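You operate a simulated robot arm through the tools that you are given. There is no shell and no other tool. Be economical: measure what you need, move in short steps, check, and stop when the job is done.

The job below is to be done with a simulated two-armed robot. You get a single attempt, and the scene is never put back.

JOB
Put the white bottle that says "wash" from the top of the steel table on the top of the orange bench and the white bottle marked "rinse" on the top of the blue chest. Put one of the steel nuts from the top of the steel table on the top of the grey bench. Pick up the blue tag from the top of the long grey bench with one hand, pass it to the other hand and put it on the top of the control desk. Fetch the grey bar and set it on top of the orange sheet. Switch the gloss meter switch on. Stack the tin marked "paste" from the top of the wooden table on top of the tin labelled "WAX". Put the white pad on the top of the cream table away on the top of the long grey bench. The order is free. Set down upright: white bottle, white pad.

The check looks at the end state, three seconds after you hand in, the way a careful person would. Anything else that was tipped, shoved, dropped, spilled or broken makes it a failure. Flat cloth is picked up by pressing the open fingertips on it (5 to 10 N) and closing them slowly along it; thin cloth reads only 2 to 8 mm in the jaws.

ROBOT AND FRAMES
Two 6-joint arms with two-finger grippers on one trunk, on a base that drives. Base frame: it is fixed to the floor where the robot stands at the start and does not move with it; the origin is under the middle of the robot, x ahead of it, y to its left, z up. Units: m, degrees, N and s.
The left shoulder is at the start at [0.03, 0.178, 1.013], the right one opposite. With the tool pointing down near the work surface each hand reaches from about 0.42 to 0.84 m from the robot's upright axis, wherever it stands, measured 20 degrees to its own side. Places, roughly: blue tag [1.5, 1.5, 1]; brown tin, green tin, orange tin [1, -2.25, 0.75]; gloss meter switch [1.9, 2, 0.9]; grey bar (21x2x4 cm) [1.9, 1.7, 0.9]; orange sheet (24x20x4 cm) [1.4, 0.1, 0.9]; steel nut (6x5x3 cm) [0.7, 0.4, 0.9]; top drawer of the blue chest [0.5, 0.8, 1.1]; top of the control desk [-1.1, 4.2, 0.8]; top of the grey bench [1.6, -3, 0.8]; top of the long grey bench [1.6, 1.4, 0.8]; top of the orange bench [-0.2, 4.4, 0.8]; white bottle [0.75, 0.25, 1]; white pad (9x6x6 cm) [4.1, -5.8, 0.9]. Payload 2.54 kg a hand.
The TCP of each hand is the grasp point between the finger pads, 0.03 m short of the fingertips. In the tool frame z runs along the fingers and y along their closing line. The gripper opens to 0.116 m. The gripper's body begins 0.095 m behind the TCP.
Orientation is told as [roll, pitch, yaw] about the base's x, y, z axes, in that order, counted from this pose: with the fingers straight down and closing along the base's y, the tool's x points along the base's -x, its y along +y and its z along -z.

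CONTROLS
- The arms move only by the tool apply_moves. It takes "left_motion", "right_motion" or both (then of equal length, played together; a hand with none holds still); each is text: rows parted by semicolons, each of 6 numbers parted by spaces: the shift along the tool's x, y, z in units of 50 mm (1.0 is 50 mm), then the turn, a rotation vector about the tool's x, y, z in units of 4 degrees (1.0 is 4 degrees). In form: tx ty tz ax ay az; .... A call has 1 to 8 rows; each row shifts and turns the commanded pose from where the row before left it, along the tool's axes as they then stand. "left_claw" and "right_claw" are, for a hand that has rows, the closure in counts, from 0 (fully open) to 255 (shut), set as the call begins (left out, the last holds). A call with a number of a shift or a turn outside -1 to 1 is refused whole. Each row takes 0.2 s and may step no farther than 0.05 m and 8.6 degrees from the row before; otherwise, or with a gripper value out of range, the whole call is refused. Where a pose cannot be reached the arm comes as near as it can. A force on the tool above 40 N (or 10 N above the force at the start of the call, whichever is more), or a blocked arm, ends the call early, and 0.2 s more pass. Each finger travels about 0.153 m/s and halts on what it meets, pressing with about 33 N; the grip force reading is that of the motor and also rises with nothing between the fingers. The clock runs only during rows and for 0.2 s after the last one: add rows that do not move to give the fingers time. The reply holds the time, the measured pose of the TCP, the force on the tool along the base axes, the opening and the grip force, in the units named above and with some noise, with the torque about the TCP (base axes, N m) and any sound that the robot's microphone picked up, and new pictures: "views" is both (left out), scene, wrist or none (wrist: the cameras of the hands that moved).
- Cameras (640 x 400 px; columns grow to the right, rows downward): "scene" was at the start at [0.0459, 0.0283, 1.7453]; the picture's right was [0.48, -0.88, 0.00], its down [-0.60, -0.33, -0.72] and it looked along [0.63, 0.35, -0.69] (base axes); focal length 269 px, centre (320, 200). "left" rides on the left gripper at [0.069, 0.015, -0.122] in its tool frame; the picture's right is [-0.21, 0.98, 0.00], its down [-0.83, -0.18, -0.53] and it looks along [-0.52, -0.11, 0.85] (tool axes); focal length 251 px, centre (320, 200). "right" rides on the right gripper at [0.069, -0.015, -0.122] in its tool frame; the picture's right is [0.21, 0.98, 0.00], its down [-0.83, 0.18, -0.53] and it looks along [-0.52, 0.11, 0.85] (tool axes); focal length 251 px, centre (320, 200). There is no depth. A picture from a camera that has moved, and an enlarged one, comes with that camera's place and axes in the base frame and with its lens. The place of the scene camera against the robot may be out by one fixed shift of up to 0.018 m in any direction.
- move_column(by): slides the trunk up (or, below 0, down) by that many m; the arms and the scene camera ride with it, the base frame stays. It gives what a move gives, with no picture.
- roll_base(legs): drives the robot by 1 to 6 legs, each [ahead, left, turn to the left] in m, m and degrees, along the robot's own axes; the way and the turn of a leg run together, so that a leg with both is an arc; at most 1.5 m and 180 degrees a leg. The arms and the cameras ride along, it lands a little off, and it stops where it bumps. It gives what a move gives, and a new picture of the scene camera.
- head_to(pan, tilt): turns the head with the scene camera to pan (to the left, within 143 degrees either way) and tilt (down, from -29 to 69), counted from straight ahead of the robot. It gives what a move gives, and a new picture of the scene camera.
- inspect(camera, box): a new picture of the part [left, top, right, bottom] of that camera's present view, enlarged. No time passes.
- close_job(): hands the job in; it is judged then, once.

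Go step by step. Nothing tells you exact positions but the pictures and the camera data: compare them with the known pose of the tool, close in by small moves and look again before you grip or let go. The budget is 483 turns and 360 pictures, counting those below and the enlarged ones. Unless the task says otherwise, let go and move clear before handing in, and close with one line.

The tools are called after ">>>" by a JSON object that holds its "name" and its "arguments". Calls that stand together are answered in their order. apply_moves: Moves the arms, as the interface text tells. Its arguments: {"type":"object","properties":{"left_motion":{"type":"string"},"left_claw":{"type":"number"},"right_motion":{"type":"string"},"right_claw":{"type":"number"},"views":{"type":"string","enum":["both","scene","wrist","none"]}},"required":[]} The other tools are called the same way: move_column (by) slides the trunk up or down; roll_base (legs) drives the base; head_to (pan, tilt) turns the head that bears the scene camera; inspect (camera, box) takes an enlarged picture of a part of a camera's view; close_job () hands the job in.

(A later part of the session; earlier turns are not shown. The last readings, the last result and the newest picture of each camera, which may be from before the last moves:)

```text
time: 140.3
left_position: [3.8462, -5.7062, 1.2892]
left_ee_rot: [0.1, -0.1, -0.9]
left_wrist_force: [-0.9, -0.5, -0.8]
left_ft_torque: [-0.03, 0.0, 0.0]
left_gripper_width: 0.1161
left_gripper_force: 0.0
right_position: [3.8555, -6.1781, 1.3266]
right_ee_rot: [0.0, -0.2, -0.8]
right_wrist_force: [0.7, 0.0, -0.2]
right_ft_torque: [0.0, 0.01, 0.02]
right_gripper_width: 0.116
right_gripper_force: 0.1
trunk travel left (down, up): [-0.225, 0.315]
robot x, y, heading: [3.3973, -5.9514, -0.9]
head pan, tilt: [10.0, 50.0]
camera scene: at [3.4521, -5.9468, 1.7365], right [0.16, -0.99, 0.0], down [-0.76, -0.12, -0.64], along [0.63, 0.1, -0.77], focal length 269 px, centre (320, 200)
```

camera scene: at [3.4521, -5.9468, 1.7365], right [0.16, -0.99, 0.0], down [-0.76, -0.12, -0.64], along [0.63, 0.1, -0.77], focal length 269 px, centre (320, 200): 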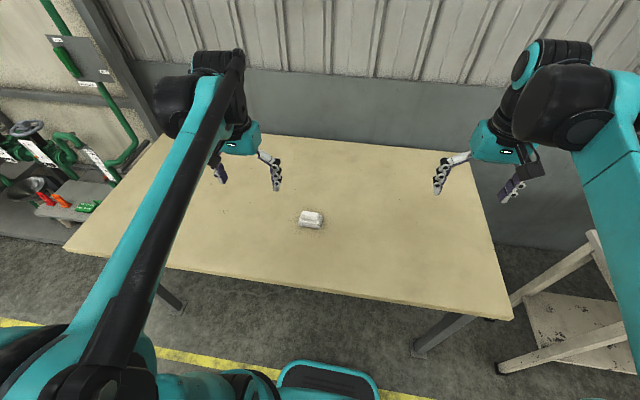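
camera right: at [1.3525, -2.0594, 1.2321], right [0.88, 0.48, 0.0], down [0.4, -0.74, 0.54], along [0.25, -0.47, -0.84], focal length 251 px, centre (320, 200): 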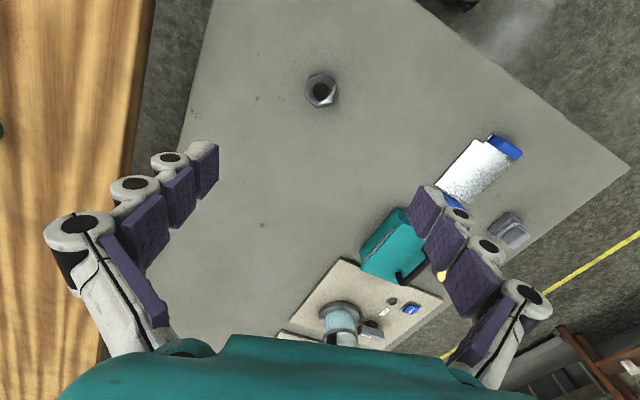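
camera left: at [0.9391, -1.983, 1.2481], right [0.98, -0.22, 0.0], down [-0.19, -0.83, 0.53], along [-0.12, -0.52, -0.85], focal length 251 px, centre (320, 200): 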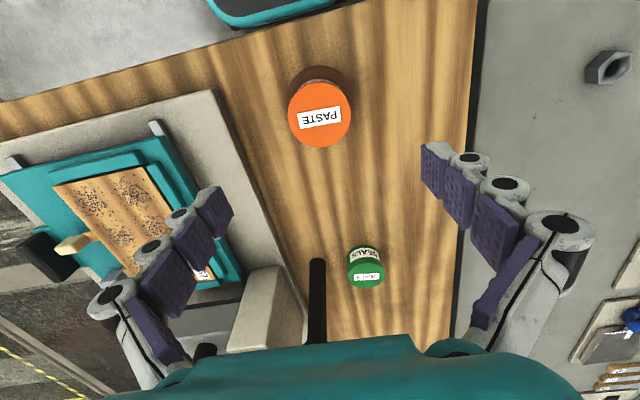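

>>> {"name": "apply_moves", "arguments": {"left_motion": "-0.6 -0.3 0.5 0 0 0;-0.6 -0.3 0.5 0 0 0;-0.6 -0.3 0.5 0 0 0;-0.6 -0.3 0.5 0 0 0;-0.6 -0.3 0.5 0 0 0;-0.6 -0.3 0.5 0 0 0;-0.4 0 0.5 0 0 0", "views": "wrist"}}

```text
time: 141.9
left_position: [4.0462, -5.7979, 1.1117]
left_ee_rot: [0.0, 0.0, -0.8]
left_wrist_force: [-0.1, -0.1, 0.0]
left_ft_torque: [-0.01, -0.04, 0.01]
left_gripper_width: 0.1158
left_gripper_force: 0.1
right_position: [3.8572, -6.1779, 1.3262]
right_ee_rot: [0.0, -0.2, -1.0]
right_wrist_force: [-0.4, 0.8, 0.5]
right_ft_torque: [-0.04, 0.01, -0.02]
right_gripper_width: 0.116
right_gripper_force: 0.0
trunk travel left (down, up): [-0.225, 0.315]
robot x, y, heading: [3.4014, -5.9509, -0.7]
head pan, tilt: [10.0, 50.0]
camera left: at [3.9766, -5.7806, 1.2325], right [0.23, 0.97, 0.0], down [0.82, -0.19, 0.53], along [0.52, -0.12, -0.85], focal length 251 px, centre (320, 200)
```

left: 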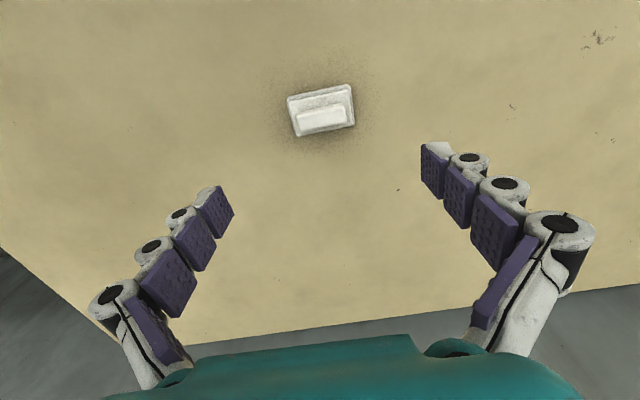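

>>> {"name": "apply_moves", "arguments": {"left_motion": "-0.4 0 0.8 0 0 0.4;0 0 0.8 0 0 0;0 0 0.6 0 0 0;0 0 0 0 0 0", "views": "wrist"}}

>>> {"name": "inspect", "arguments": {"camera": "left", "box": [240, 80, 400, 200]}}

```text
time: 142.9
left_position: [4.0637, -5.7986, 1.0029]
left_ee_rot: [0.1, 0.0, -2.5]
left_wrist_force: [-0.2, 0.5, 0.5]
left_ft_torque: [0.01, -0.02, 0.05]
left_gripper_width: 0.1157
left_gripper_force: 0.0
right_position: [3.8545, -6.1773, 1.3262]
right_ee_rot: [0.0, -0.3, -0.9]
right_wrist_force: [-0.2, -0.1, 0.3]
right_ft_torque: [-0.02, -0.04, -0.04]
right_gripper_width: 0.1162
right_gripper_force: 0.1
trunk travel left (down, up): [-0.225, 0.315]
robot x, y, heading: [3.4019, -5.9485, -0.7]
head pan, tilt: [10.0, 50.0]
camera left: at [3.9932, -5.7796, 1.124], right [0.26, 0.97, 0.0], down [0.82, -0.22, 0.53], along [0.52, -0.14, -0.85], focal length 251 px, centre (320, 200)
```

left: 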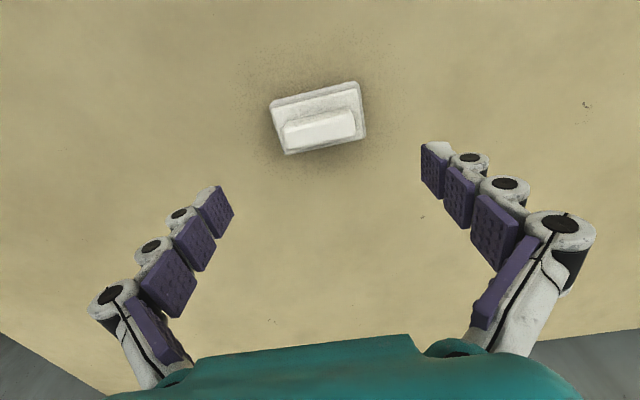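

```text
3.33 times, centred on (320, 140) of left
camera zoom: at [3.9932, -5.7796, 1.124], right [0.26, 0.97, 0.0], down [0.82, -0.22, 0.53], along [0.52, -0.14, -0.85], focal length 838 px, centre (320, 400)
```

zoom: 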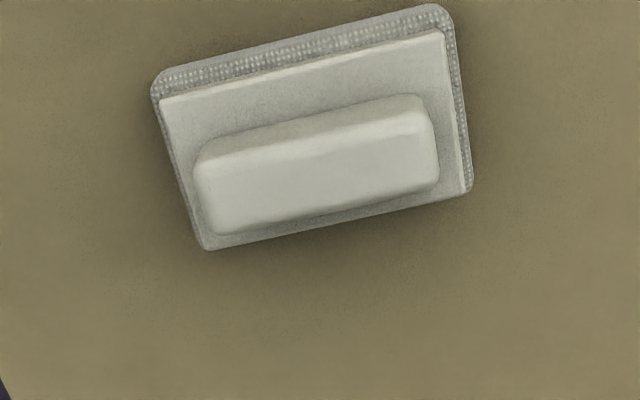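

>>> {"name": "apply_moves", "arguments": {"left_motion": "0.02 0.03 0.6 0 0 0.2;0 0 0.5 0 0 0;0 0 0.3 0 0 0;0 0 0 0 0 0", "views": "wrist"}}

```text
time: 143.9
left_position: [4.0635, -5.7976, 0.9323]
left_ee_rot: [0.1, -0.1, -3.3]
left_wrist_force: [-0.7, 0.1, -0.4]
left_ft_torque: [-0.02, 0.02, 0.02]
left_gripper_width: 0.1161
left_gripper_force: 0.1
right_position: [3.8552, -6.1775, 1.3273]
right_ee_rot: [0.0, -0.1, -0.9]
right_wrist_force: [0.0, -0.3, 0.7]
right_ft_torque: [-0.05, -0.01, -0.05]
right_gripper_width: 0.1161
right_gripper_force: 0.0
trunk travel left (down, up): [-0.225, 0.315]
robot x, y, heading: [3.4043, -5.9497, -0.9]
head pan, tilt: [10.0, 50.0]
camera left: at [3.9943, -5.7785, 1.0537], right [0.27, 0.96, 0.0], down [0.81, -0.23, 0.53], along [0.51, -0.14, -0.85], focal length 251 px, centre (320, 200)
```

left: 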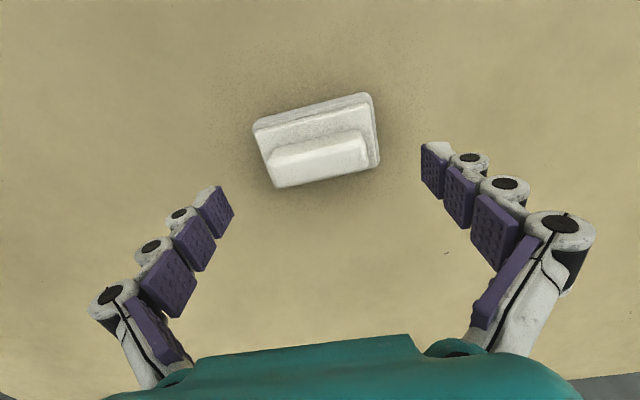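

>>> {"name": "apply_moves", "arguments": {"left_motion": "0.06 0.04 0.3 0 0 0;0 0 0.2 0 0 0;0 0 0 0 0 0", "views": "wrist"}}

>>> {"name": "inspect", "arguments": {"camera": "left", "box": [200, 90, 440, 240]}}

```text
time: 144.7
left_position: [4.0614, -5.7973, 0.9066]
left_ee_rot: [0.2, 0.0, -3.3]
left_wrist_force: [-0.1, -0.1, 0.3]
left_ft_torque: [-0.01, -0.01, -0.02]
left_gripper_width: 0.1162
left_gripper_force: 0.1
right_position: [3.8553, -6.1773, 1.327]
right_ee_rot: [0.0, -0.1, -0.9]
right_wrist_force: [0.5, -1.0, 0.1]
right_ft_torque: [0.02, -0.01, -0.03]
right_gripper_width: 0.1161
right_gripper_force: 0.0
trunk travel left (down, up): [-0.225, 0.315]
robot x, y, heading: [3.4016, -5.9473, -0.8]
head pan, tilt: [10.0, 50.0]
camera left: at [3.9919, -5.7773, 1.0293], right [0.27, 0.96, 0.0], down [0.81, -0.23, 0.53], along [0.51, -0.14, -0.85], focal length 251 px, centre (320, 200)
```

left: 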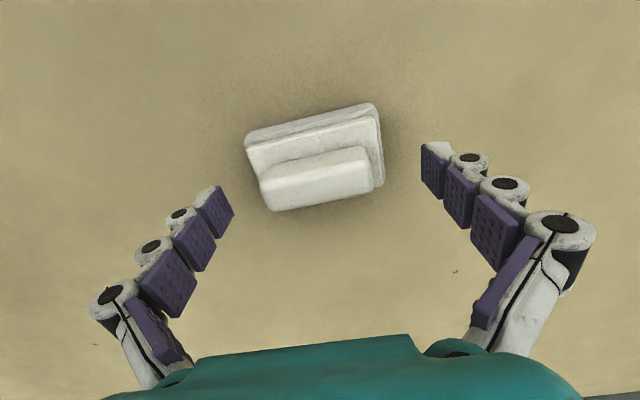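

```text
2.67 times, centred on (320, 165) of left
camera zoom: at [3.9919, -5.7773, 1.0293], right [0.27, 0.96, 0.0], down [0.81, -0.23, 0.53], along [0.51, -0.14, -0.85], focal length 670 px, centre (320, 293)
```

zoom: 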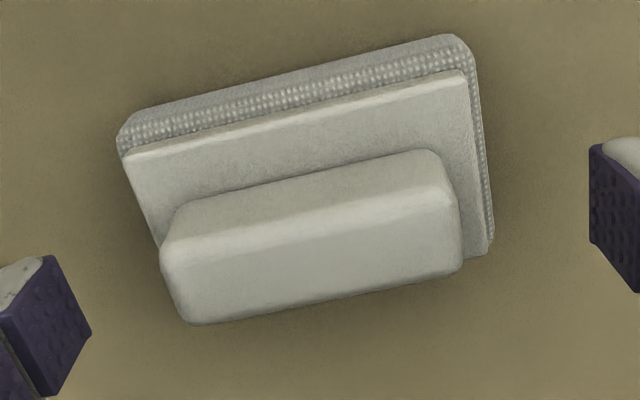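

The ridge top is at z ≈ 0.90 between the fingers. I'll close on the ridge lengthwise here.

>>> {"name": "apply_moves", "arguments": {"left_motion": "0 0 0 0 0 0;0 0 0 0 0 0;0 0 0 0 0 0;0 0 0 0 0 0", "left_claw": 255, "views": "wrist"}}

```text
time: 145.7
left_position: [4.0603, -5.797, 0.9065]
left_ee_rot: [0.0, -0.1, -3.3]
left_wrist_force: [0.8, -1.6, 3.9]
left_ft_torque: [-0.31, 0.01, 0.09]
left_gripper_width: 0.0636
left_gripper_force: 33.2
right_position: [3.8549, -6.178, 1.3288]
right_ee_rot: [-0.1, -0.2, -0.9]
right_wrist_force: [0.3, 0.4, 0.5]
right_ft_torque: [0.0, 0.02, 0.02]
right_gripper_width: 0.1159
right_gripper_force: 0.0
trunk travel left (down, up): [-0.225, 0.315]
robot x, y, heading: [3.4007, -5.949, -0.8]
head pan, tilt: [10.0, 50.0]
camera left: at [3.9919, -5.7776, 1.0295], right [0.27, 0.96, 0.0], down [0.81, -0.23, 0.53], along [0.51, -0.14, -0.85], focal length 251 px, centre (320, 200)
```

left: 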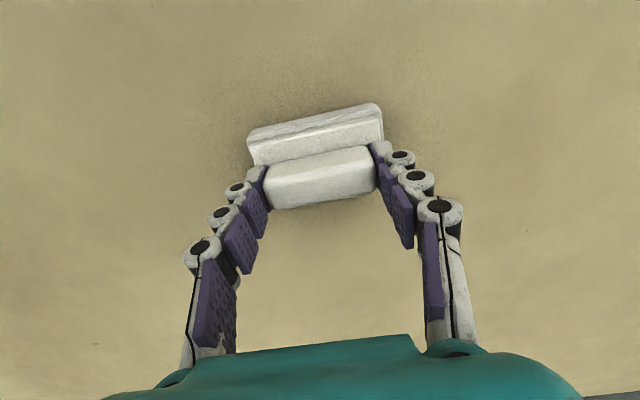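

The pad is gripped on the ridge at 64 mm. I'll lift it.

>>> {"name": "apply_moves", "arguments": {"left_motion": "0 0 -0.3 0 0 0;0 0 -0.6 0 0 0;0 0 -0.8 0 0 0;0 0 -0.8 0 0 0;0 0 -0.8 0 0 0;0.4 0 -0.8 0 0 0;0.6 0 -0.7 0 0 0;0 0 0 0 0 0", "views": "wrist"}}

```text
time: 147.5
left_position: [4.0099, -5.7913, 1.1487]
left_ee_rot: [0.2, 0.1, -3.3]
left_wrist_force: [0.6, -0.3, -1.6]
left_ft_torque: [-0.02, 0.01, 0.02]
left_gripper_width: 0.0638
left_gripper_force: 32.5
right_position: [3.8573, -6.178, 1.326]
right_ee_rot: [0.0, -0.1, -0.9]
right_wrist_force: [-0.3, 0.6, 0.3]
right_ft_torque: [0.02, 0.04, -0.02]
right_gripper_width: 0.1158
right_gripper_force: 0.1
trunk travel left (down, up): [-0.225, 0.315]
robot x, y, heading: [3.4011, -5.947, -0.8]
head pan, tilt: [10.0, 50.0]
camera left: at [3.9418, -5.7723, 1.2722], right [0.27, 0.96, 0.0], down [0.81, -0.23, 0.53], along [0.51, -0.14, -0.85], focal length 251 px, centre (320, 200)
```

left: 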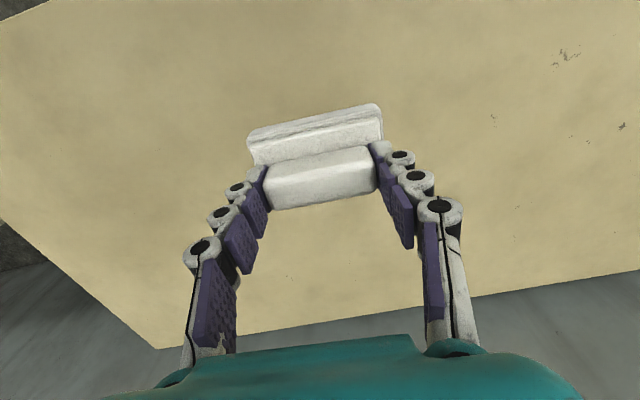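

The pad is held level. I'll tuck the arm in, back off and drive north to the east side of the long grey bench.

>>> {"name": "apply_moves", "arguments": {"left_motion": "0.8 0 -0.5 0 0 0;0.8 0.3 -0.5 0 0 0;0.8 0.3 0 0 0 0;0.6 0.3 0 0 0 0", "views": "none"}}

>>> {"name": "roll_base", "arguments": {"legs": [[-0.5, 0, 0], [0, 0, 90.8], [1.5, 0, 0], [1.5, 0, 0], [1.5, 0, 0]]}}

```text
time: 148.5
left_position: [3.8628, -5.7405, 1.1953]
left_ee_rot: [-0.1, -0.1, -3.3]
left_wrist_force: [-0.8, -0.2, -0.9]
left_ft_torque: [-0.02, -0.05, -0.01]
left_gripper_width: 0.0638
left_gripper_force: 33.0
right_position: [3.855, -6.1769, 1.3274]
right_ee_rot: [0.0, -0.2, -0.9]
right_wrist_force: [0.0, -0.4, 0.2]
right_ft_torque: [-0.03, -0.02, -0.02]
right_gripper_width: 0.1162
right_gripper_force: 0.1
trunk travel left (down, up): [-0.225, 0.315]
robot x, y, heading: [3.4011, -5.9496, -0.7]
head pan, tilt: [10.0, 50.0]
```

```text
time: 176.2
left_position: [2.8515, -1.0047, 1.1968]
left_ee_rot: [0.1, 0.0, 84.7]
left_wrist_force: [-0.3, -0.4, -1.0]
left_ft_torque: [-0.03, 0.0, 0.0]
left_gripper_width: 0.0635
left_gripper_force: 32.8
right_position: [3.2904, -1.0296, 1.3264]
right_ee_rot: [0.0, -0.2, 87.1]
right_wrist_force: [-1.2, 0.6, -0.2]
right_ft_torque: [-0.02, -0.02, -0.04]
right_gripper_width: 0.1159
right_gripper_force: 0.0
trunk travel left (down, up): [-0.225, 0.315]
robot x, y, heading: [3.044, -1.4738, 86.9]
head pan, tilt: [10.0, 50.0]
camera scene: at [3.0373, -1.4384, 1.7365], right [0.99, 0.12, 0.0], down [0.09, -0.76, -0.64], along [-0.08, 0.64, -0.77], focal length 269 px, centre (320, 200)
```

scene: 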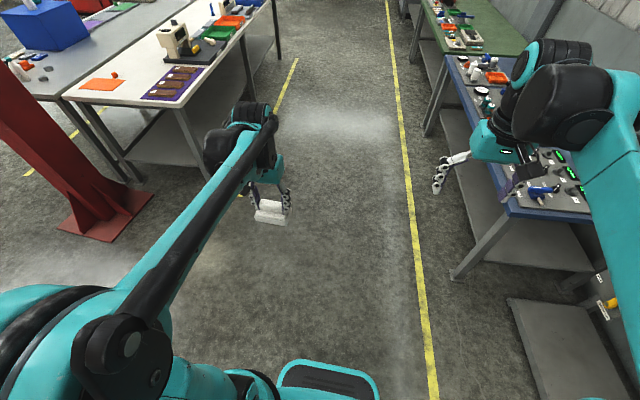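

>>> {"name": "roll_base", "arguments": {"legs": [[0, 0, 3.1], [0, 0.25, 0], [1.35, 0, 0]]}}

>>> {"name": "head_to", "arguments": {"pan": 60, "tilt": 35}}

```text
time: 184.7
left_position: [2.6079, 0.3165, 1.195]
left_ee_rot: [0.2, 0.0, 85.9]
left_wrist_force: [0.0, -0.1, -0.5]
left_ft_torque: [-0.03, 0.0, 0.02]
left_gripper_width: 0.064
left_gripper_force: 33.2
right_position: [3.0445, 0.3046, 1.3272]
right_ee_rot: [0.0, -0.3, 88.1]
right_wrist_force: [0.0, 0.3, 0.1]
right_ft_torque: [0.0, -0.02, -0.01]
right_gripper_width: 0.1159
right_gripper_force: 0.1
trunk travel left (down, up): [-0.225, 0.315]
robot x, y, heading: [2.8069, -0.149, 88.1]
head pan, tilt: [10.0, 50.0]
camera scene: at [2.7997, -0.1117, 1.7365], right [0.99, 0.14, 0.0], down [0.11, -0.76, -0.64], along [-0.09, 0.64, -0.77], focal length 269 px, centre (320, 200)
```

scene: 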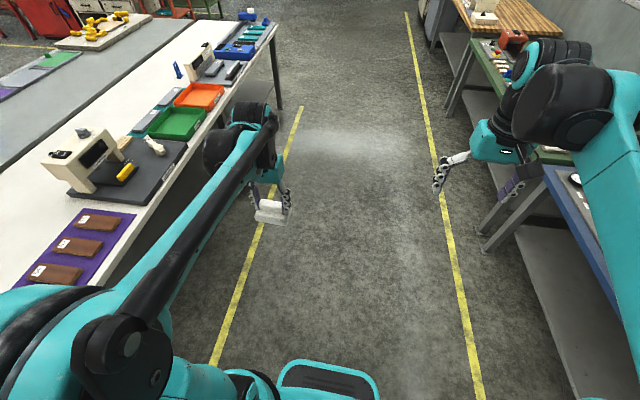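

```text
time: 185.9
left_position: [2.6084, 0.3174, 1.197]
left_ee_rot: [0.1, 0.0, 85.9]
left_wrist_force: [-0.5, -0.4, -0.7]
left_ft_torque: [0.0, 0.01, 0.01]
left_gripper_width: 0.0636
left_gripper_force: 33.2
right_position: [3.0442, 0.3029, 1.3264]
right_ee_rot: [0.1, -0.1, 88.2]
right_wrist_force: [-0.6, 0.4, -0.3]
right_ft_torque: [-0.01, 0.01, -0.01]
right_gripper_width: 0.1163
right_gripper_force: 0.0
trunk travel left (down, up): [-0.225, 0.315]
robot x, y, heading: [2.806, -0.1457, 88.3]
head pan, tilt: [60.0, 35.0]
camera scene: at [2.7359, -0.1419, 1.7582], right [0.53, 0.85, 0.0], down [0.49, -0.3, -0.82], along [-0.7, 0.43, -0.57], focal length 269 px, centre (320, 200)
```

scene: 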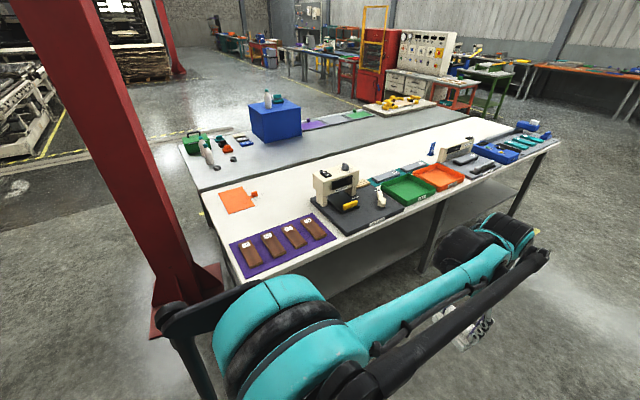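

I see the bench layout: orange sheet at (1.39, 0.12), purple mat, device, trays, gloss meter and a blue tag further along. I'll drive on to y ≈ 1.2 and face the bench.

>>> {"name": "roll_base", "arguments": {"legs": [[1.3, 0, 0], [0, 0, 91.5]]}}

>>> {"name": "head_to", "arguments": {"pan": 0, "tilt": 35}}

```text
time: 196.1
left_position: [2.3702, 0.9245, 1.1964]
left_ee_rot: [0.1, 0.0, 175.8]
left_wrist_force: [0.3, -0.5, -0.2]
left_ft_torque: [-0.02, 0.02, -0.02]
left_gripper_width: 0.0637
left_gripper_force: 33.1
right_position: [2.3869, 1.3619, 1.3269]
right_ee_rot: [0.0, -0.2, 178.3]
right_wrist_force: [0.3, -0.5, 0.2]
right_ft_torque: [0.0, 0.01, 0.0]
right_gripper_width: 0.116
right_gripper_force: 0.1
trunk travel left (down, up): [-0.225, 0.315]
robot x, y, heading: [2.8332, 1.1234, 177.8]
head pan, tilt: [60.0, 35.0]
camera scene: at [2.8233, 1.0362, 1.7582], right [-0.85, 0.53, 0.0], down [0.3, 0.49, -0.82], along [-0.43, -0.7, -0.57], focal length 269 px, centre (320, 200)
```

scene: 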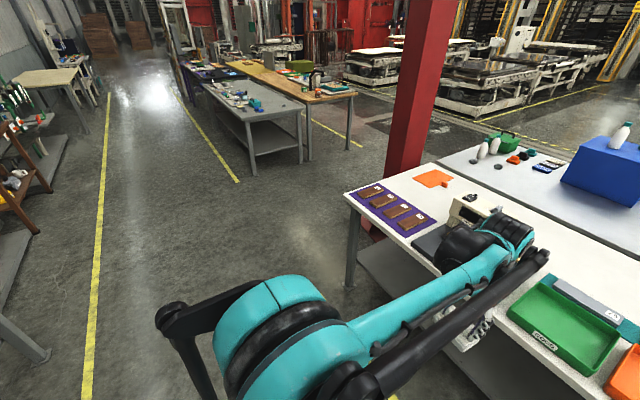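

```text
time: 197.4
left_position: [2.3709, 0.9246, 1.1965]
left_ee_rot: [0.2, -0.1, 175.8]
left_wrist_force: [0.3, 0.6, -0.6]
left_ft_torque: [0.0, -0.02, -0.02]
left_gripper_width: 0.0638
left_gripper_force: 33.1
right_position: [2.3876, 1.361, 1.327]
right_ee_rot: [0.0, -0.2, 178.2]
right_wrist_force: [-0.2, 0.2, 0.5]
right_ft_torque: [-0.01, 0.01, -0.02]
right_gripper_width: 0.1162
right_gripper_force: 0.0
trunk travel left (down, up): [-0.225, 0.315]
robot x, y, heading: [2.8329, 1.124, 177.9]
head pan, tilt: [0.0, 35.0]
camera scene: at [2.7817, 1.1139, 1.7582], right [0.03, 1.0, 0.0], down [0.57, -0.02, -0.82], along [-0.82, 0.03, -0.57], focal length 269 px, centre (320, 200)
```

scene: 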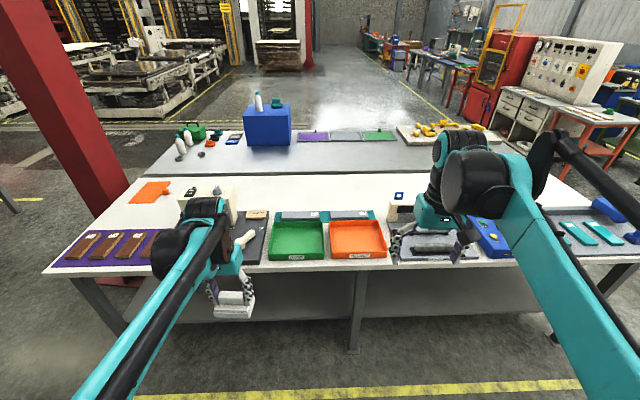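

>>> {"name": "inspect", "arguments": {"camera": "scene", "box": [370, 170, 530, 280]}}

```text
3.64 times, centred on (450, 225) of scene
camera zoom: at [2.7817, 1.1139, 1.7582], right [0.03, 1.0, 0.0], down [0.57, -0.02, -0.82], along [-0.82, 0.03, -0.57], focal length 977 px, centre (-153, 109)
```

zoom: 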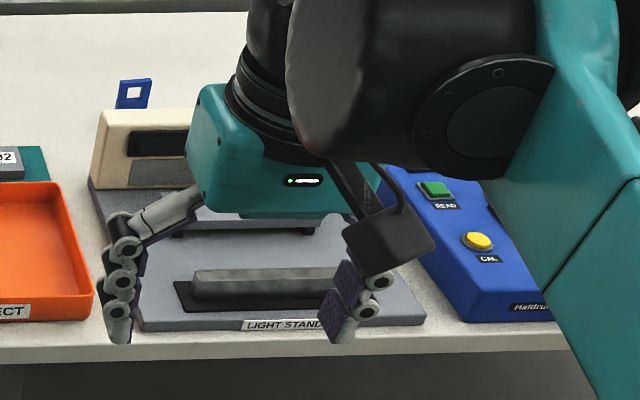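

The grey bar lies on the "light stand", the blue box is probably the gloss meter, and the tag stands behind. First I'll place the pad on the free white area behind the trays, so I'm driving closer.

>>> {"name": "roll_base", "arguments": {"legs": [[0.42, 0, 2]]}}

```text
time: 200.0
left_position: [1.9511, 0.9129, 1.1957]
left_ee_rot: [0.0, 0.0, 177.9]
left_wrist_force: [-0.1, 0.4, -0.4]
left_ft_torque: [0.01, -0.01, -0.03]
left_gripper_width: 0.0636
left_gripper_force: 32.3
right_position: [1.9496, 1.3516, 1.3271]
right_ee_rot: [-0.1, -0.2, -179.7]
right_wrist_force: [0.2, 1.3, 0.7]
right_ft_torque: [0.02, -0.02, -0.01]
right_gripper_width: 0.116
right_gripper_force: 0.0
trunk travel left (down, up): [-0.225, 0.315]
robot x, y, heading: [2.4098, 1.131, -179.6]
head pan, tilt: [0.0, 35.0]
camera scene: at [2.354, 1.1176, 1.7582], right [0.0, 1.0, 0.0], down [0.57, 0.0, -0.82], along [-0.82, 0.0, -0.57], focal length 269 px, centre (320, 200)
```

scene: 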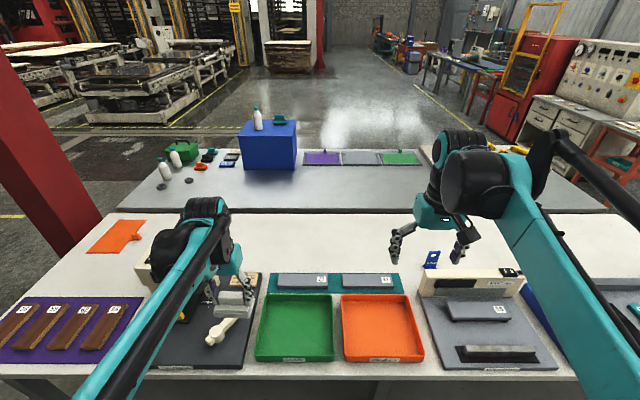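

>>> {"name": "roll_base", "arguments": {"legs": [[0.08, 0, -0.3]]}}

>>> {"name": "apply_moves", "arguments": {"left_motion": "-0.9 -0.25 0.3 0 0 0;-0.9 -0.25 0.3 0 0 0;-0.9 -0.25 0.3 0 0 0;-0.9 -0.25 0.3 0 0 0;-0.8 -0.25 0.5 0 0 0;-0.8 -0.25 0.5 0 0 0;-0.7 -0.25 0.5 0 0 0;0 0 0 0 0 0", "views": "both"}}

```text
time: 201.1
left_position: [1.8679, 0.9152, 1.195]
left_ee_rot: [0.1, 0.1, 177.5]
left_wrist_force: [-0.4, 0.4, -1.0]
left_ft_torque: [-0.01, -0.05, 0.05]
left_gripper_width: 0.0637
left_gripper_force: 32.8
right_position: [1.8693, 1.3521, 1.3272]
right_ee_rot: [0.0, -0.1, 180.1]
right_wrist_force: [-0.6, 0.3, 0.1]
right_ft_torque: [0.03, -0.07, -0.05]
right_gripper_width: 0.1162
right_gripper_force: 0.0
trunk travel left (down, up): [-0.225, 0.315]
robot x, y, heading: [2.3253, 1.1265, 180.0]
head pan, tilt: [0.0, 35.0]
camera scene: at [2.2715, 1.1177, 1.7581], right [0.0, 1.0, 0.0], down [0.57, 0.0, -0.82], along [-0.82, 0.0, -0.57], focal length 269 px, centre (320, 200)
```

scene: 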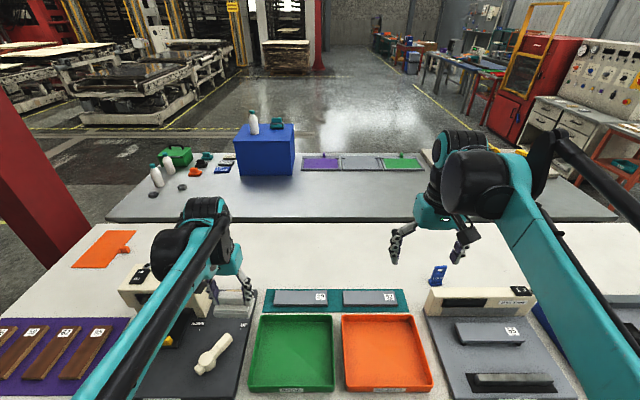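

```text
time: 202.8
left_position: [1.582, 1.012, 1.0645]
left_ee_rot: [0.1, 0.0, 177.6]
left_wrist_force: [0.7, -0.6, -1.7]
left_ft_torque: [0.0, 0.02, 0.01]
left_gripper_width: 0.0637
left_gripper_force: 32.9
right_position: [1.8716, 1.3515, 1.3279]
right_ee_rot: [0.0, -0.3, 180.0]
right_wrist_force: [0.0, 0.0, 1.0]
right_ft_torque: [-0.02, 0.01, 0.01]
right_gripper_width: 0.1159
right_gripper_force: 0.0
trunk travel left (down, up): [-0.225, 0.315]
robot x, y, heading: [2.3256, 1.126, 180.0]
head pan, tilt: [0.0, 35.0]
camera scene: at [2.2753, 1.1175, 1.7583], right [0.0, 1.0, 0.0], down [0.57, 0.0, -0.82], along [-0.82, 0.0, -0.57], focal length 269 px, centre (320, 200)
camera left: at [1.6487, 0.9953, 1.186], right [-0.25, -0.97, 0.0], down [-0.82, 0.22, 0.53], along [-0.52, 0.14, -0.85], focal length 251 px, centre (320, 200)
```

scene: 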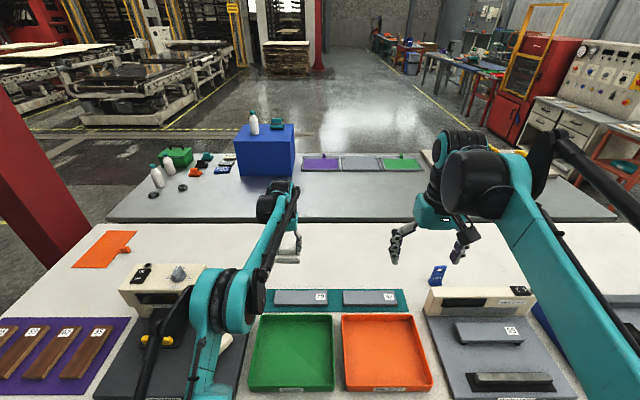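
left: 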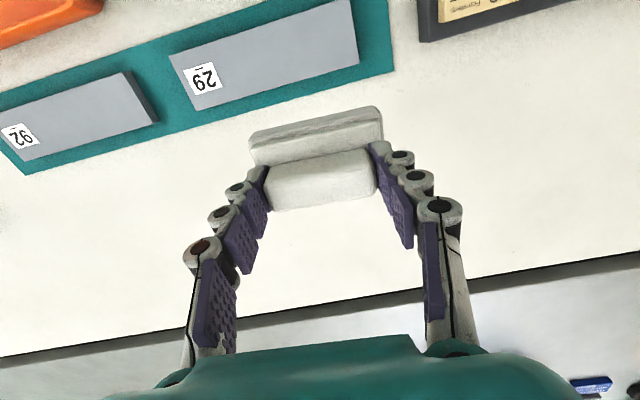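

>>> {"name": "apply_moves", "arguments": {"left_motion": "-0.9 0 0.3 0 0 0;-0.15 0 0.6 0 0 0;0 0 0.6 0 0 0;0 0 0.3 0 0 0;0 0 0 0 0 0", "views": "wrist"}}

```text
time: 204.1
left_position: [1.5274, 1.0158, 0.9699]
left_ee_rot: [0.1, -0.1, 177.6]
left_wrist_force: [-0.3, -0.3, -0.8]
left_ft_torque: [0.03, -0.01, 0.02]
left_gripper_width: 0.0637
left_gripper_force: 33.1
right_position: [1.8704, 1.3532, 1.3276]
right_ee_rot: [0.0, -0.2, 180.0]
right_wrist_force: [-0.4, 0.2, 0.4]
right_ft_torque: [-0.02, -0.02, 0.0]
right_gripper_width: 0.116
right_gripper_force: 0.0
trunk travel left (down, up): [-0.225, 0.315]
robot x, y, heading: [2.3277, 1.1297, 180.0]
head pan, tilt: [0.0, 35.0]
camera left: at [1.5951, 0.9986, 1.0913], right [-0.26, -0.97, 0.0], down [-0.82, 0.22, 0.53], along [-0.52, 0.14, -0.85], focal length 251 px, centre (320, 200)
```

left: 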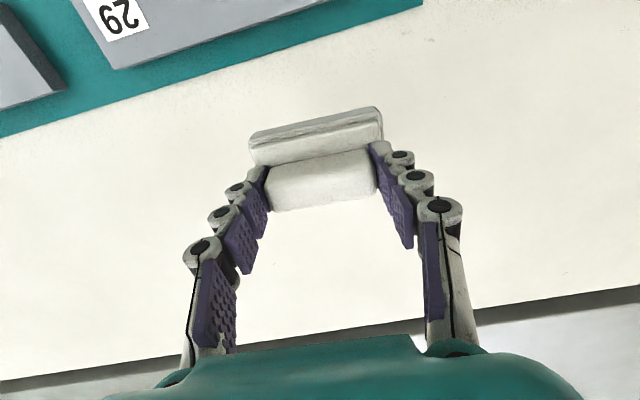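

>>> {"name": "apply_moves", "arguments": {"left_motion": "0 0 0.2 0 0 0;0 0 0.15 0 0 0;0 0 0.1 0 0 0;0 0 0.1 0 0 0;0 0 0.1 0 0 0;0 0 0.1 0 0 0;0 0 0.1 0 0 0;0 0 0 0 0 0", "views": "none"}}

```text
time: 205.8
left_position: [1.5265, 1.0161, 0.9291]
left_ee_rot: [0.1, 0.0, 177.7]
left_wrist_force: [0.3, 0.6, -1.3]
left_ft_torque: [0.01, 0.01, -0.05]
left_gripper_width: 0.0635
left_gripper_force: 33.2
right_position: [1.8718, 1.3525, 1.3268]
right_ee_rot: [0.1, -0.2, 180.0]
right_wrist_force: [-0.3, -0.3, 0.6]
right_ft_torque: [0.0, -0.02, 0.02]
right_gripper_width: 0.116
right_gripper_force: 0.0
trunk travel left (down, up): [-0.225, 0.315]
robot x, y, heading: [2.3315, 1.1275, 180.0]
head pan, tilt: [0.0, 35.0]
```

>>> {"name": "apply_moves", "arguments": {"left_motion": "0 0 0.1 0 0 0;0 0 0.1 0 0 0;0 0 0.1 0 0 0;0 0 0.1 0 0 0;0 0 0.1 0 0 0;0 0 0.1 0 0 0;0 0 0.1 0 0 0;0 0 0 0 0 0", "views": "wrist"}}

```text
time: 207.2
left_position: [1.5295, 1.0153, 0.9081]
left_ee_rot: [0.0, -0.4, 177.7]
left_wrist_force: [2.7, 0.3, 18.7]
left_ft_torque: [0.12, -0.71, 0.04]
left_gripper_width: 0.0638
left_gripper_force: 32.5
left hand out of reach, approached as far as the arm can: row 5
right_position: [1.8721, 1.3527, 1.3264]
right_ee_rot: [-0.1, -0.4, 180.0]
right_wrist_force: [-0.2, -0.6, -0.7]
right_ft_torque: [0.0, -0.04, -0.02]
right_gripper_width: 0.1159
right_gripper_force: 0.0
trunk travel left (down, up): [-0.225, 0.315]
robot x, y, heading: [2.3245, 1.1263, 179.9]
head pan, tilt: [0.0, 35.0]
stopped in row 6 (left hand): the force on the tool passed its limit at 48 N (the readings are from after the stop); the commanded pose is now the measured one
camera left: at [1.5983, 0.9983, 1.0289], right [-0.25, -0.97, 0.0], down [-0.81, 0.22, 0.54], along [-0.52, 0.13, -0.84], focal length 251 px, centre (320, 200)
```

left: 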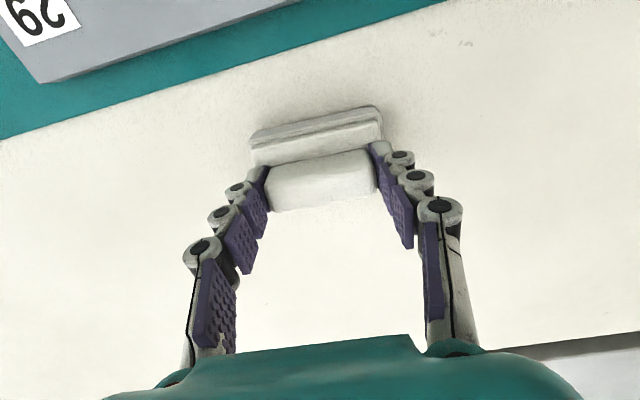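

It touched down at TCP 0.908, so the bench is at about 0.84. I'll release and rise.

>>> {"name": "apply_moves", "arguments": {"left_motion": "0 0 -0.04 0 0 0;0 0 0 0 0 0", "views": "none"}}

>>> {"name": "apply_moves", "arguments": {"left_motion": "0 0 0 0 0 0;0 0 0 0 0 0;0 0 0 0 0 0;0 0 -0.6 0 0 0;0 0 -1 0 0 0;0 0 -1 0 0 0;0.4 0 -0.9 0 0 0;0.5 0 -0.8 0 0 0", "left_claw": 0, "views": "wrist"}}

```text
time: 207.8
left_position: [1.5296, 1.0157, 0.9082]
left_ee_rot: [0.1, -0.5, 177.7]
left_wrist_force: [3.2, 0.9, 6.4]
left_ft_torque: [0.13, -0.39, -0.02]
left_gripper_width: 0.0639
left_gripper_force: 32.9
right_position: [1.8718, 1.3517, 1.3265]
right_ee_rot: [0.0, -0.3, 180.0]
right_wrist_force: [0.2, -0.2, 0.1]
right_ft_torque: [-0.02, -0.02, -0.01]
right_gripper_width: 0.1162
right_gripper_force: 0.0
trunk travel left (down, up): [-0.225, 0.315]
robot x, y, heading: [2.3252, 1.1331, 179.8]
head pan, tilt: [0.0, 35.0]
```

```text
time: 209.6
left_position: [1.5779, 1.0127, 1.1197]
left_ee_rot: [0.1, -0.5, 177.6]
left_wrist_force: [0.4, 0.2, -0.5]
left_ft_torque: [-0.02, 0.01, 0.02]
left_gripper_width: 0.1159
left_gripper_force: 0.1
right_position: [1.8724, 1.353, 1.3262]
right_ee_rot: [0.0, -0.4, 180.0]
right_wrist_force: [0.0, 0.2, -0.7]
right_ft_torque: [0.0, 0.02, 0.0]
right_gripper_width: 0.1161
right_gripper_force: 0.1
trunk travel left (down, up): [-0.225, 0.315]
robot x, y, heading: [2.3273, 1.1316, 179.9]
head pan, tilt: [0.0, 35.0]
camera left: at [1.6463, 0.9956, 1.2414], right [-0.25, -0.97, 0.0], down [-0.81, 0.22, 0.54], along [-0.52, 0.13, -0.84], focal length 251 px, centre (320, 200)
```

left: 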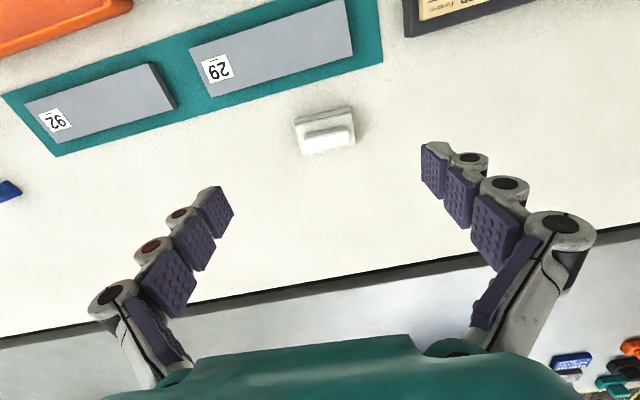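

The pad stands upright on the long bench. I'll retract the left hand, back off and move along to view the gloss meter, bar and tag.

>>> {"name": "apply_moves", "arguments": {"left_motion": "1 0 0 0 0 0;1 0 -0.2 0 0 0;0.9 0 -0.4 0 0 0;0.9 0 -0.4 0 0 0;0.9 0.3 -0.3 0 0 0;0.9 0.3 -0.3 0 0 0", "views": "none"}}

>>> {"name": "roll_base", "arguments": {"legs": [[-0.25, -0.55, 0]]}}

>>> {"name": "head_to", "arguments": {"pan": 0, "tilt": 48}}

```text
refused: row 2 steps farther than a row can; nothing moved
```

```text
time: 213.1
left_position: [1.8295, 1.5696, 1.1185]
left_ee_rot: [0.1, -0.4, 177.8]
left_wrist_force: [0.7, 0.1, -0.5]
left_ft_torque: [-0.01, -0.04, 0.03]
left_gripper_width: 0.1158
left_gripper_force: 0.2
right_position: [2.1244, 1.91, 1.3276]
right_ee_rot: [0.0, -0.2, -179.8]
right_wrist_force: [-0.6, -0.6, 0.0]
right_ft_torque: [-0.03, 0.03, -0.01]
right_gripper_width: 0.1161
right_gripper_force: 0.1
trunk travel left (down, up): [-0.225, 0.315]
robot x, y, heading: [2.5776, 1.6918, -179.7]
head pan, tilt: [0.0, 35.0]
camera scene: at [2.5267, 1.6763, 1.7582], right [0.0, 1.0, 0.0], down [0.57, 0.0, -0.82], along [-0.82, 0.0, -0.57], focal length 269 px, centre (320, 200)
```

scene: 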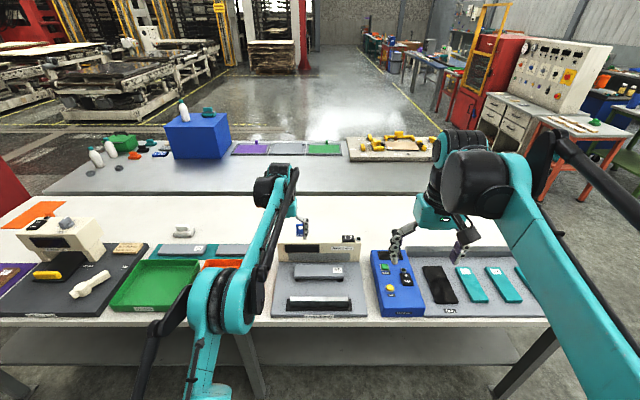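

```text
time: 213.8
left_position: [1.8294, 1.5685, 1.1193]
left_ee_rot: [0.0, -0.4, 177.8]
left_wrist_force: [-1.0, -0.1, 0.2]
left_ft_torque: [0.03, -0.01, 0.01]
left_gripper_width: 0.1158
left_gripper_force: 0.0
right_position: [2.1232, 1.9084, 1.3267]
right_ee_rot: [0.0, -0.2, -179.8]
right_wrist_force: [-0.3, 0.0, 0.3]
right_ft_torque: [-0.01, -0.01, 0.02]
right_gripper_width: 0.1161
right_gripper_force: 0.1
trunk travel left (down, up): [-0.225, 0.315]
robot x, y, heading: [2.5811, 1.6852, -180.0]
head pan, tilt: [0.0, 48.0]
camera scene: at [2.5355, 1.6754, 1.7392], right [0.0, 1.0, 0.0], down [0.74, 0.0, -0.67], along [-0.67, 0.0, -0.74], focal length 269 px, centre (320, 200)
```

scene: 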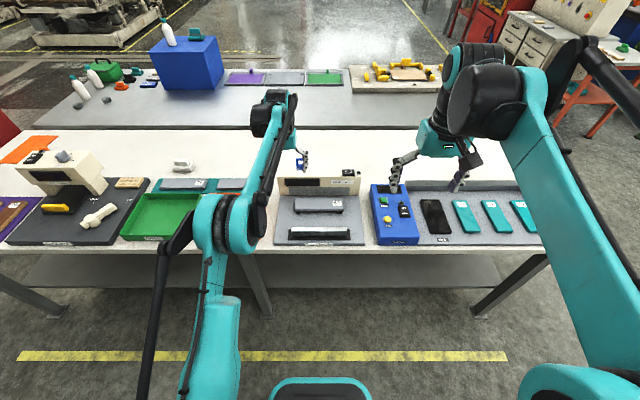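

>>> {"name": "inspect", "arguments": {"camera": "scene", "box": [265, 145, 455, 260]}}

```text
3.37 times, centred on (360, 202) of scene
camera zoom: at [2.5355, 1.6754, 1.7392], right [0.0, 1.0, 0.0], down [0.74, 0.0, -0.67], along [-0.67, 0.0, -0.74], focal length 905 px, centre (185, 192)
```

zoom: 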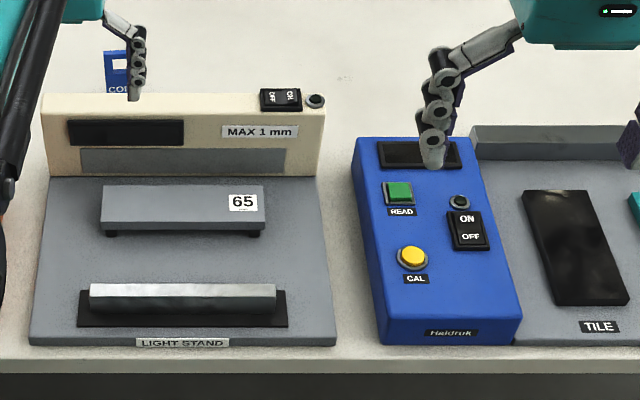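

The gloss meter is the blue box with the ON/OFF rocker; ON is the far half, near (1.82, 2.02). I'll bring the right hand over it with its fingers closed.

>>> {"name": "apply_moves", "arguments": {"right_motion": "-0.6 -0.25 0.5 0 0 0;-0.6 -0.25 0.5 0 0 0;-0.6 -0.25 0.5 0 0 0;-0.6 -0.25 0.5 0 0 0;-0.6 -0.25 0.5 0 0 0;-0.6 -0.25 0.5 0 0 0;-0.6 -0.25 0.5 0 0 0;-0.6 -0.25 0.5 0 0 0", "right_claw": 255, "views": "wrist"}}

```text
time: 215.6
left_position: [1.8278, 1.5696, 1.1165]
left_ee_rot: [0.2, -0.4, 177.9]
left_wrist_force: [-0.5, -0.7, 0.3]
left_ft_torque: [-0.05, -0.03, 0.0]
left_gripper_width: 0.116
left_gripper_force: 0.0
right_position: [1.8837, 2.0069, 1.1267]
right_ee_rot: [0.0, 0.0, -179.8]
right_wrist_force: [-0.7, 1.0, -0.1]
right_ft_torque: [0.01, -0.06, -0.03]
right_gripper_width: 0.0
right_gripper_force: 28.9
trunk travel left (down, up): [-0.225, 0.315]
robot x, y, heading: [2.5774, 1.6887, -180.0]
head pan, tilt: [0.0, 48.0]
camera right: at [1.9547, 2.0226, 1.2486], right [0.22, -0.98, 0.0], down [-0.82, -0.18, 0.54], along [-0.52, -0.12, -0.84], focal length 251 px, centre (320, 200)
```

right: 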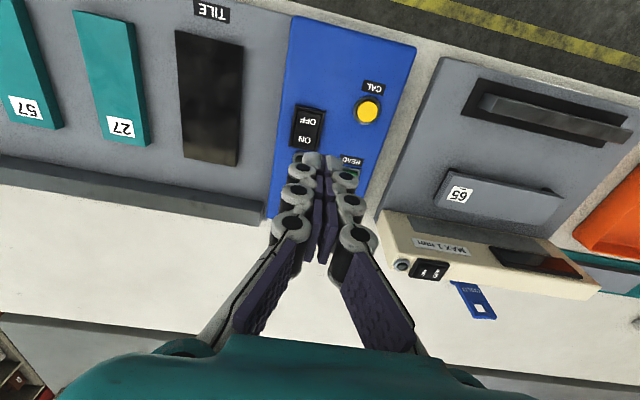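

>>> {"name": "apply_moves", "arguments": {"right_motion": "-0.8 -0.2 0.5 0 0 0;0 0 0.8 0 0 0;0 0 0.6 0 0 0;0 0 0 0 0 0", "views": "wrist"}}

>>> {"name": "inspect", "arguments": {"camera": "right", "box": [240, 100, 400, 200]}}

```text
time: 216.6
left_position: [1.8298, 1.5682, 1.1188]
left_ee_rot: [0.1, -0.5, 177.7]
left_wrist_force: [0.1, -0.8, -0.2]
left_ft_torque: [0.02, 0.03, -0.02]
left_gripper_width: 0.1159
left_gripper_force: 0.1
right_position: [1.8441, 2.0189, 1.0345]
right_ee_rot: [0.0, -0.3, -179.9]
right_wrist_force: [0.7, -0.8, 0.5]
right_ft_torque: [0.02, 0.05, -0.01]
right_gripper_width: 0.0001
right_gripper_force: 28.9
trunk travel left (down, up): [-0.225, 0.315]
robot x, y, heading: [2.5824, 1.6881, -179.7]
head pan, tilt: [0.0, 48.0]
camera right: at [1.9147, 2.0349, 1.1568], right [0.22, -0.98, 0.0], down [-0.82, -0.18, 0.54], along [-0.52, -0.11, -0.84], focal length 251 px, centre (320, 200)
```

right: 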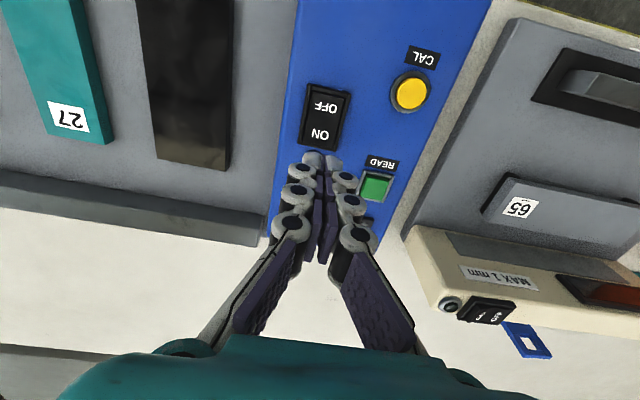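

```text
4.00 times, centred on (320, 150) of right
camera zoom: at [1.9147, 2.0349, 1.1568], right [0.22, -0.98, 0.0], down [-0.82, -0.18, 0.54], along [-0.52, -0.11, -0.84], focal length 1006 px, centre (320, 400)
```

zoom: 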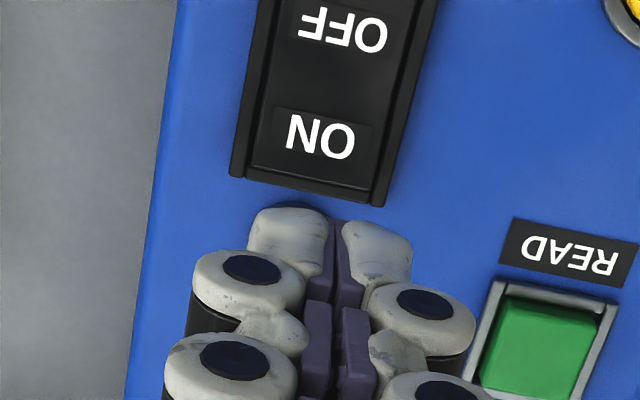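

ON is at about (1.832, 2.018, 0.905). I'll align and come down gently.

>>> {"name": "apply_moves", "arguments": {"right_motion": "-0.24 0.02 0.4 0 0 0;0 0 0.5 0 0 0;0 0 0.3 0 0 0;0 0 0 0 0 0", "views": "wrist"}}

>>> {"name": "inspect", "arguments": {"camera": "right", "box": [240, 100, 400, 200]}}

```text
time: 217.6
left_position: [1.8285, 1.5685, 1.1186]
left_ee_rot: [0.1, -0.6, 177.9]
left_wrist_force: [0.2, -0.2, -0.3]
left_ft_torque: [0.02, 0.0, -0.01]
left_gripper_width: 0.1158
left_gripper_force: 0.1
right_position: [1.8301, 2.0177, 0.9713]
right_ee_rot: [0.0, -0.2, -179.9]
right_wrist_force: [0.8, 0.0, 0.2]
right_ft_torque: [0.01, 0.01, 0.01]
right_gripper_width: 0.0
right_gripper_force: 29.3
trunk travel left (down, up): [-0.225, 0.315]
robot x, y, heading: [2.581, 1.6887, -180.2]
head pan, tilt: [0.0, 48.0]
camera right: at [1.9016, 2.0326, 1.0936], right [0.22, -0.98, 0.0], down [-0.82, -0.18, 0.54], along [-0.52, -0.12, -0.84], focal length 251 px, centre (320, 200)
```

right: 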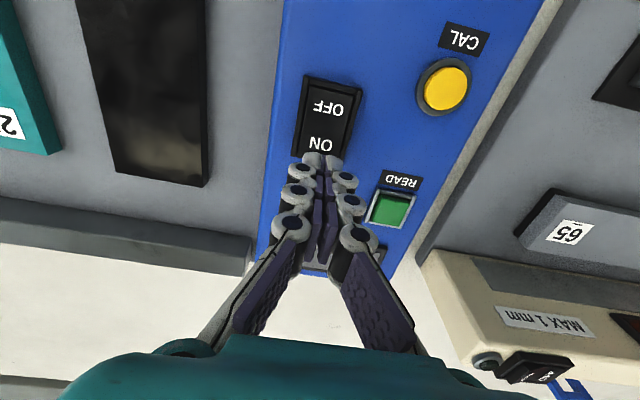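

```text
4.00 times, centred on (320, 150) of right
camera zoom: at [1.9016, 2.0326, 1.0936], right [0.22, -0.98, 0.0], down [-0.82, -0.18, 0.54], along [-0.52, -0.12, -0.84], focal length 1006 px, centre (320, 400)
```

zoom: 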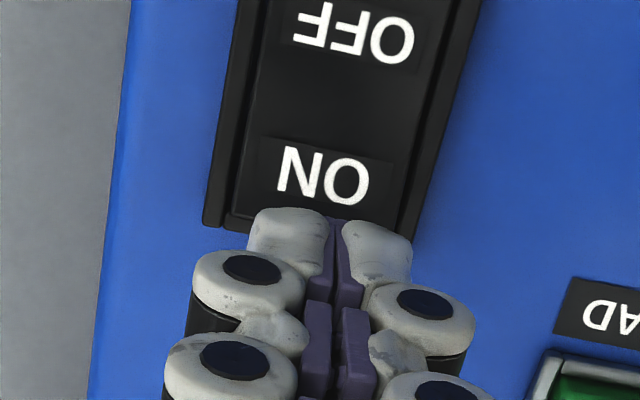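

>>> {"name": "apply_moves", "arguments": {"right_motion": "-0.06 0 0.2 0 0 0;0 0 0.1 0 0 0;0 0 0.08 0 0 0;0 0 0.08 0 0 0;0 0 0.08 0 0 0;0 0 0.08 0 0 0;0 0 0 0 0 0", "views": "wrist"}}

```text
time: 219.4
left_position: [1.8306, 1.5671, 1.1186]
left_ee_rot: [0.0, -0.4, 177.7]
left_wrist_force: [1.2, 0.0, -0.4]
left_ft_torque: [0.0, 0.0, 0.0]
left_gripper_width: 0.1162
left_gripper_force: 0.0
right_position: [1.8264, 2.0174, 0.9455]
right_ee_rot: [-0.1, -0.4, -179.9]
right_wrist_force: [0.5, -0.1, 17.3]
right_ft_torque: [-0.01, -0.22, -0.05]
right_gripper_width: 0.0061
right_gripper_force: 29.0
trunk travel left (down, up): [-0.225, 0.315]
robot x, y, heading: [2.5849, 1.6839, -179.8]
head pan, tilt: [0.0, 48.0]
stopped in row 7 (right hand): the force on the tool passed its limit at 41 N (the readings are from after the stop); the commanded pose is now the measured one
camera right: at [1.8975, 2.0332, 1.0672], right [0.22, -0.98, 0.0], down [-0.82, -0.18, 0.54], along [-0.53, -0.11, -0.84], focal length 251 px, centre (320, 200)
```

right: 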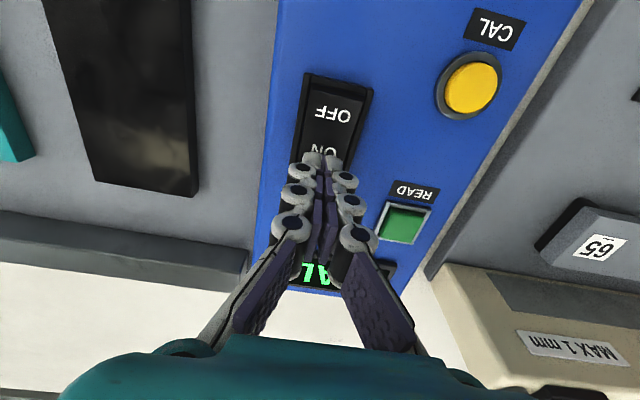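

The display lit up, so the meter is on. I'll lift the finger and verify.

>>> {"name": "apply_moves", "arguments": {"right_motion": "0 0 -0.8 0 0 0;0 0 -1 0 0 0;0 0 -1 0 0 0;0 0 -1 0 0 0;0.5 0 -0.5 0 0 0", "views": "wrist"}}

>>> {"name": "inspect", "arguments": {"camera": "right", "box": [400, 60, 640, 330]}}

```text
time: 220.6
left_position: [1.8315, 1.5681, 1.1192]
left_ee_rot: [0.0, -0.5, 177.8]
left_wrist_force: [0.4, -1.1, 0.6]
left_ft_torque: [-0.04, 0.04, 0.02]
left_gripper_width: 0.1161
left_gripper_force: 0.0
right_position: [1.8545, 2.0197, 1.1609]
right_ee_rot: [-0.1, -0.4, -179.9]
right_wrist_force: [0.6, -0.2, -0.7]
right_ft_torque: [0.01, 0.08, -0.01]
right_gripper_width: 0.0
right_gripper_force: 29.0
trunk travel left (down, up): [-0.225, 0.315]
robot x, y, heading: [2.5818, 1.6853, -179.7]
head pan, tilt: [0.0, 48.0]
camera right: at [1.9257, 2.0357, 1.2825], right [0.22, -0.98, 0.0], down [-0.82, -0.18, 0.54], along [-0.53, -0.11, -0.84], focal length 251 px, centre (320, 200)
```

right: 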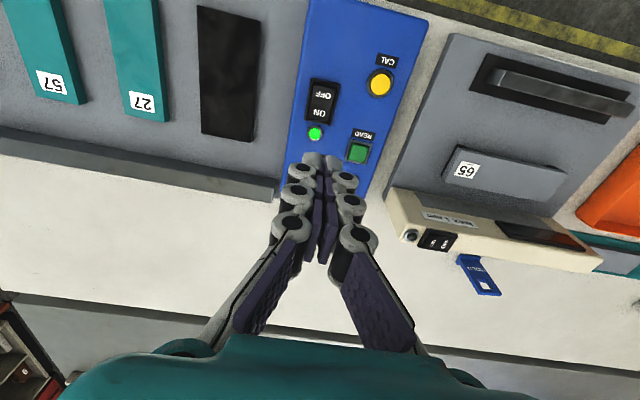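

```text
1.48 times, centred on (520, 195) of right
camera zoom: at [1.9257, 2.0357, 1.2825], right [0.22, -0.98, 0.0], down [-0.82, -0.18, 0.54], along [-0.53, -0.11, -0.84], focal length 372 px, centre (24, 207)
```

zoom: 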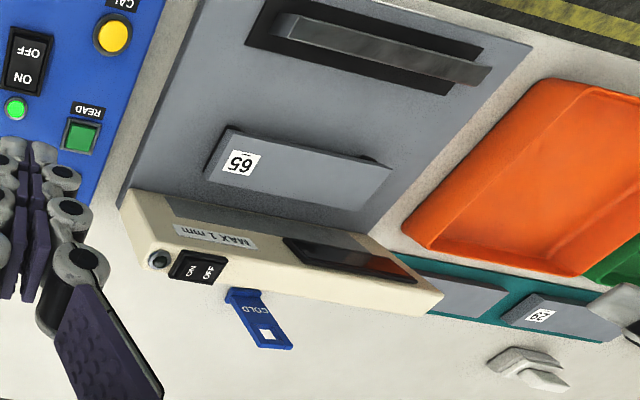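

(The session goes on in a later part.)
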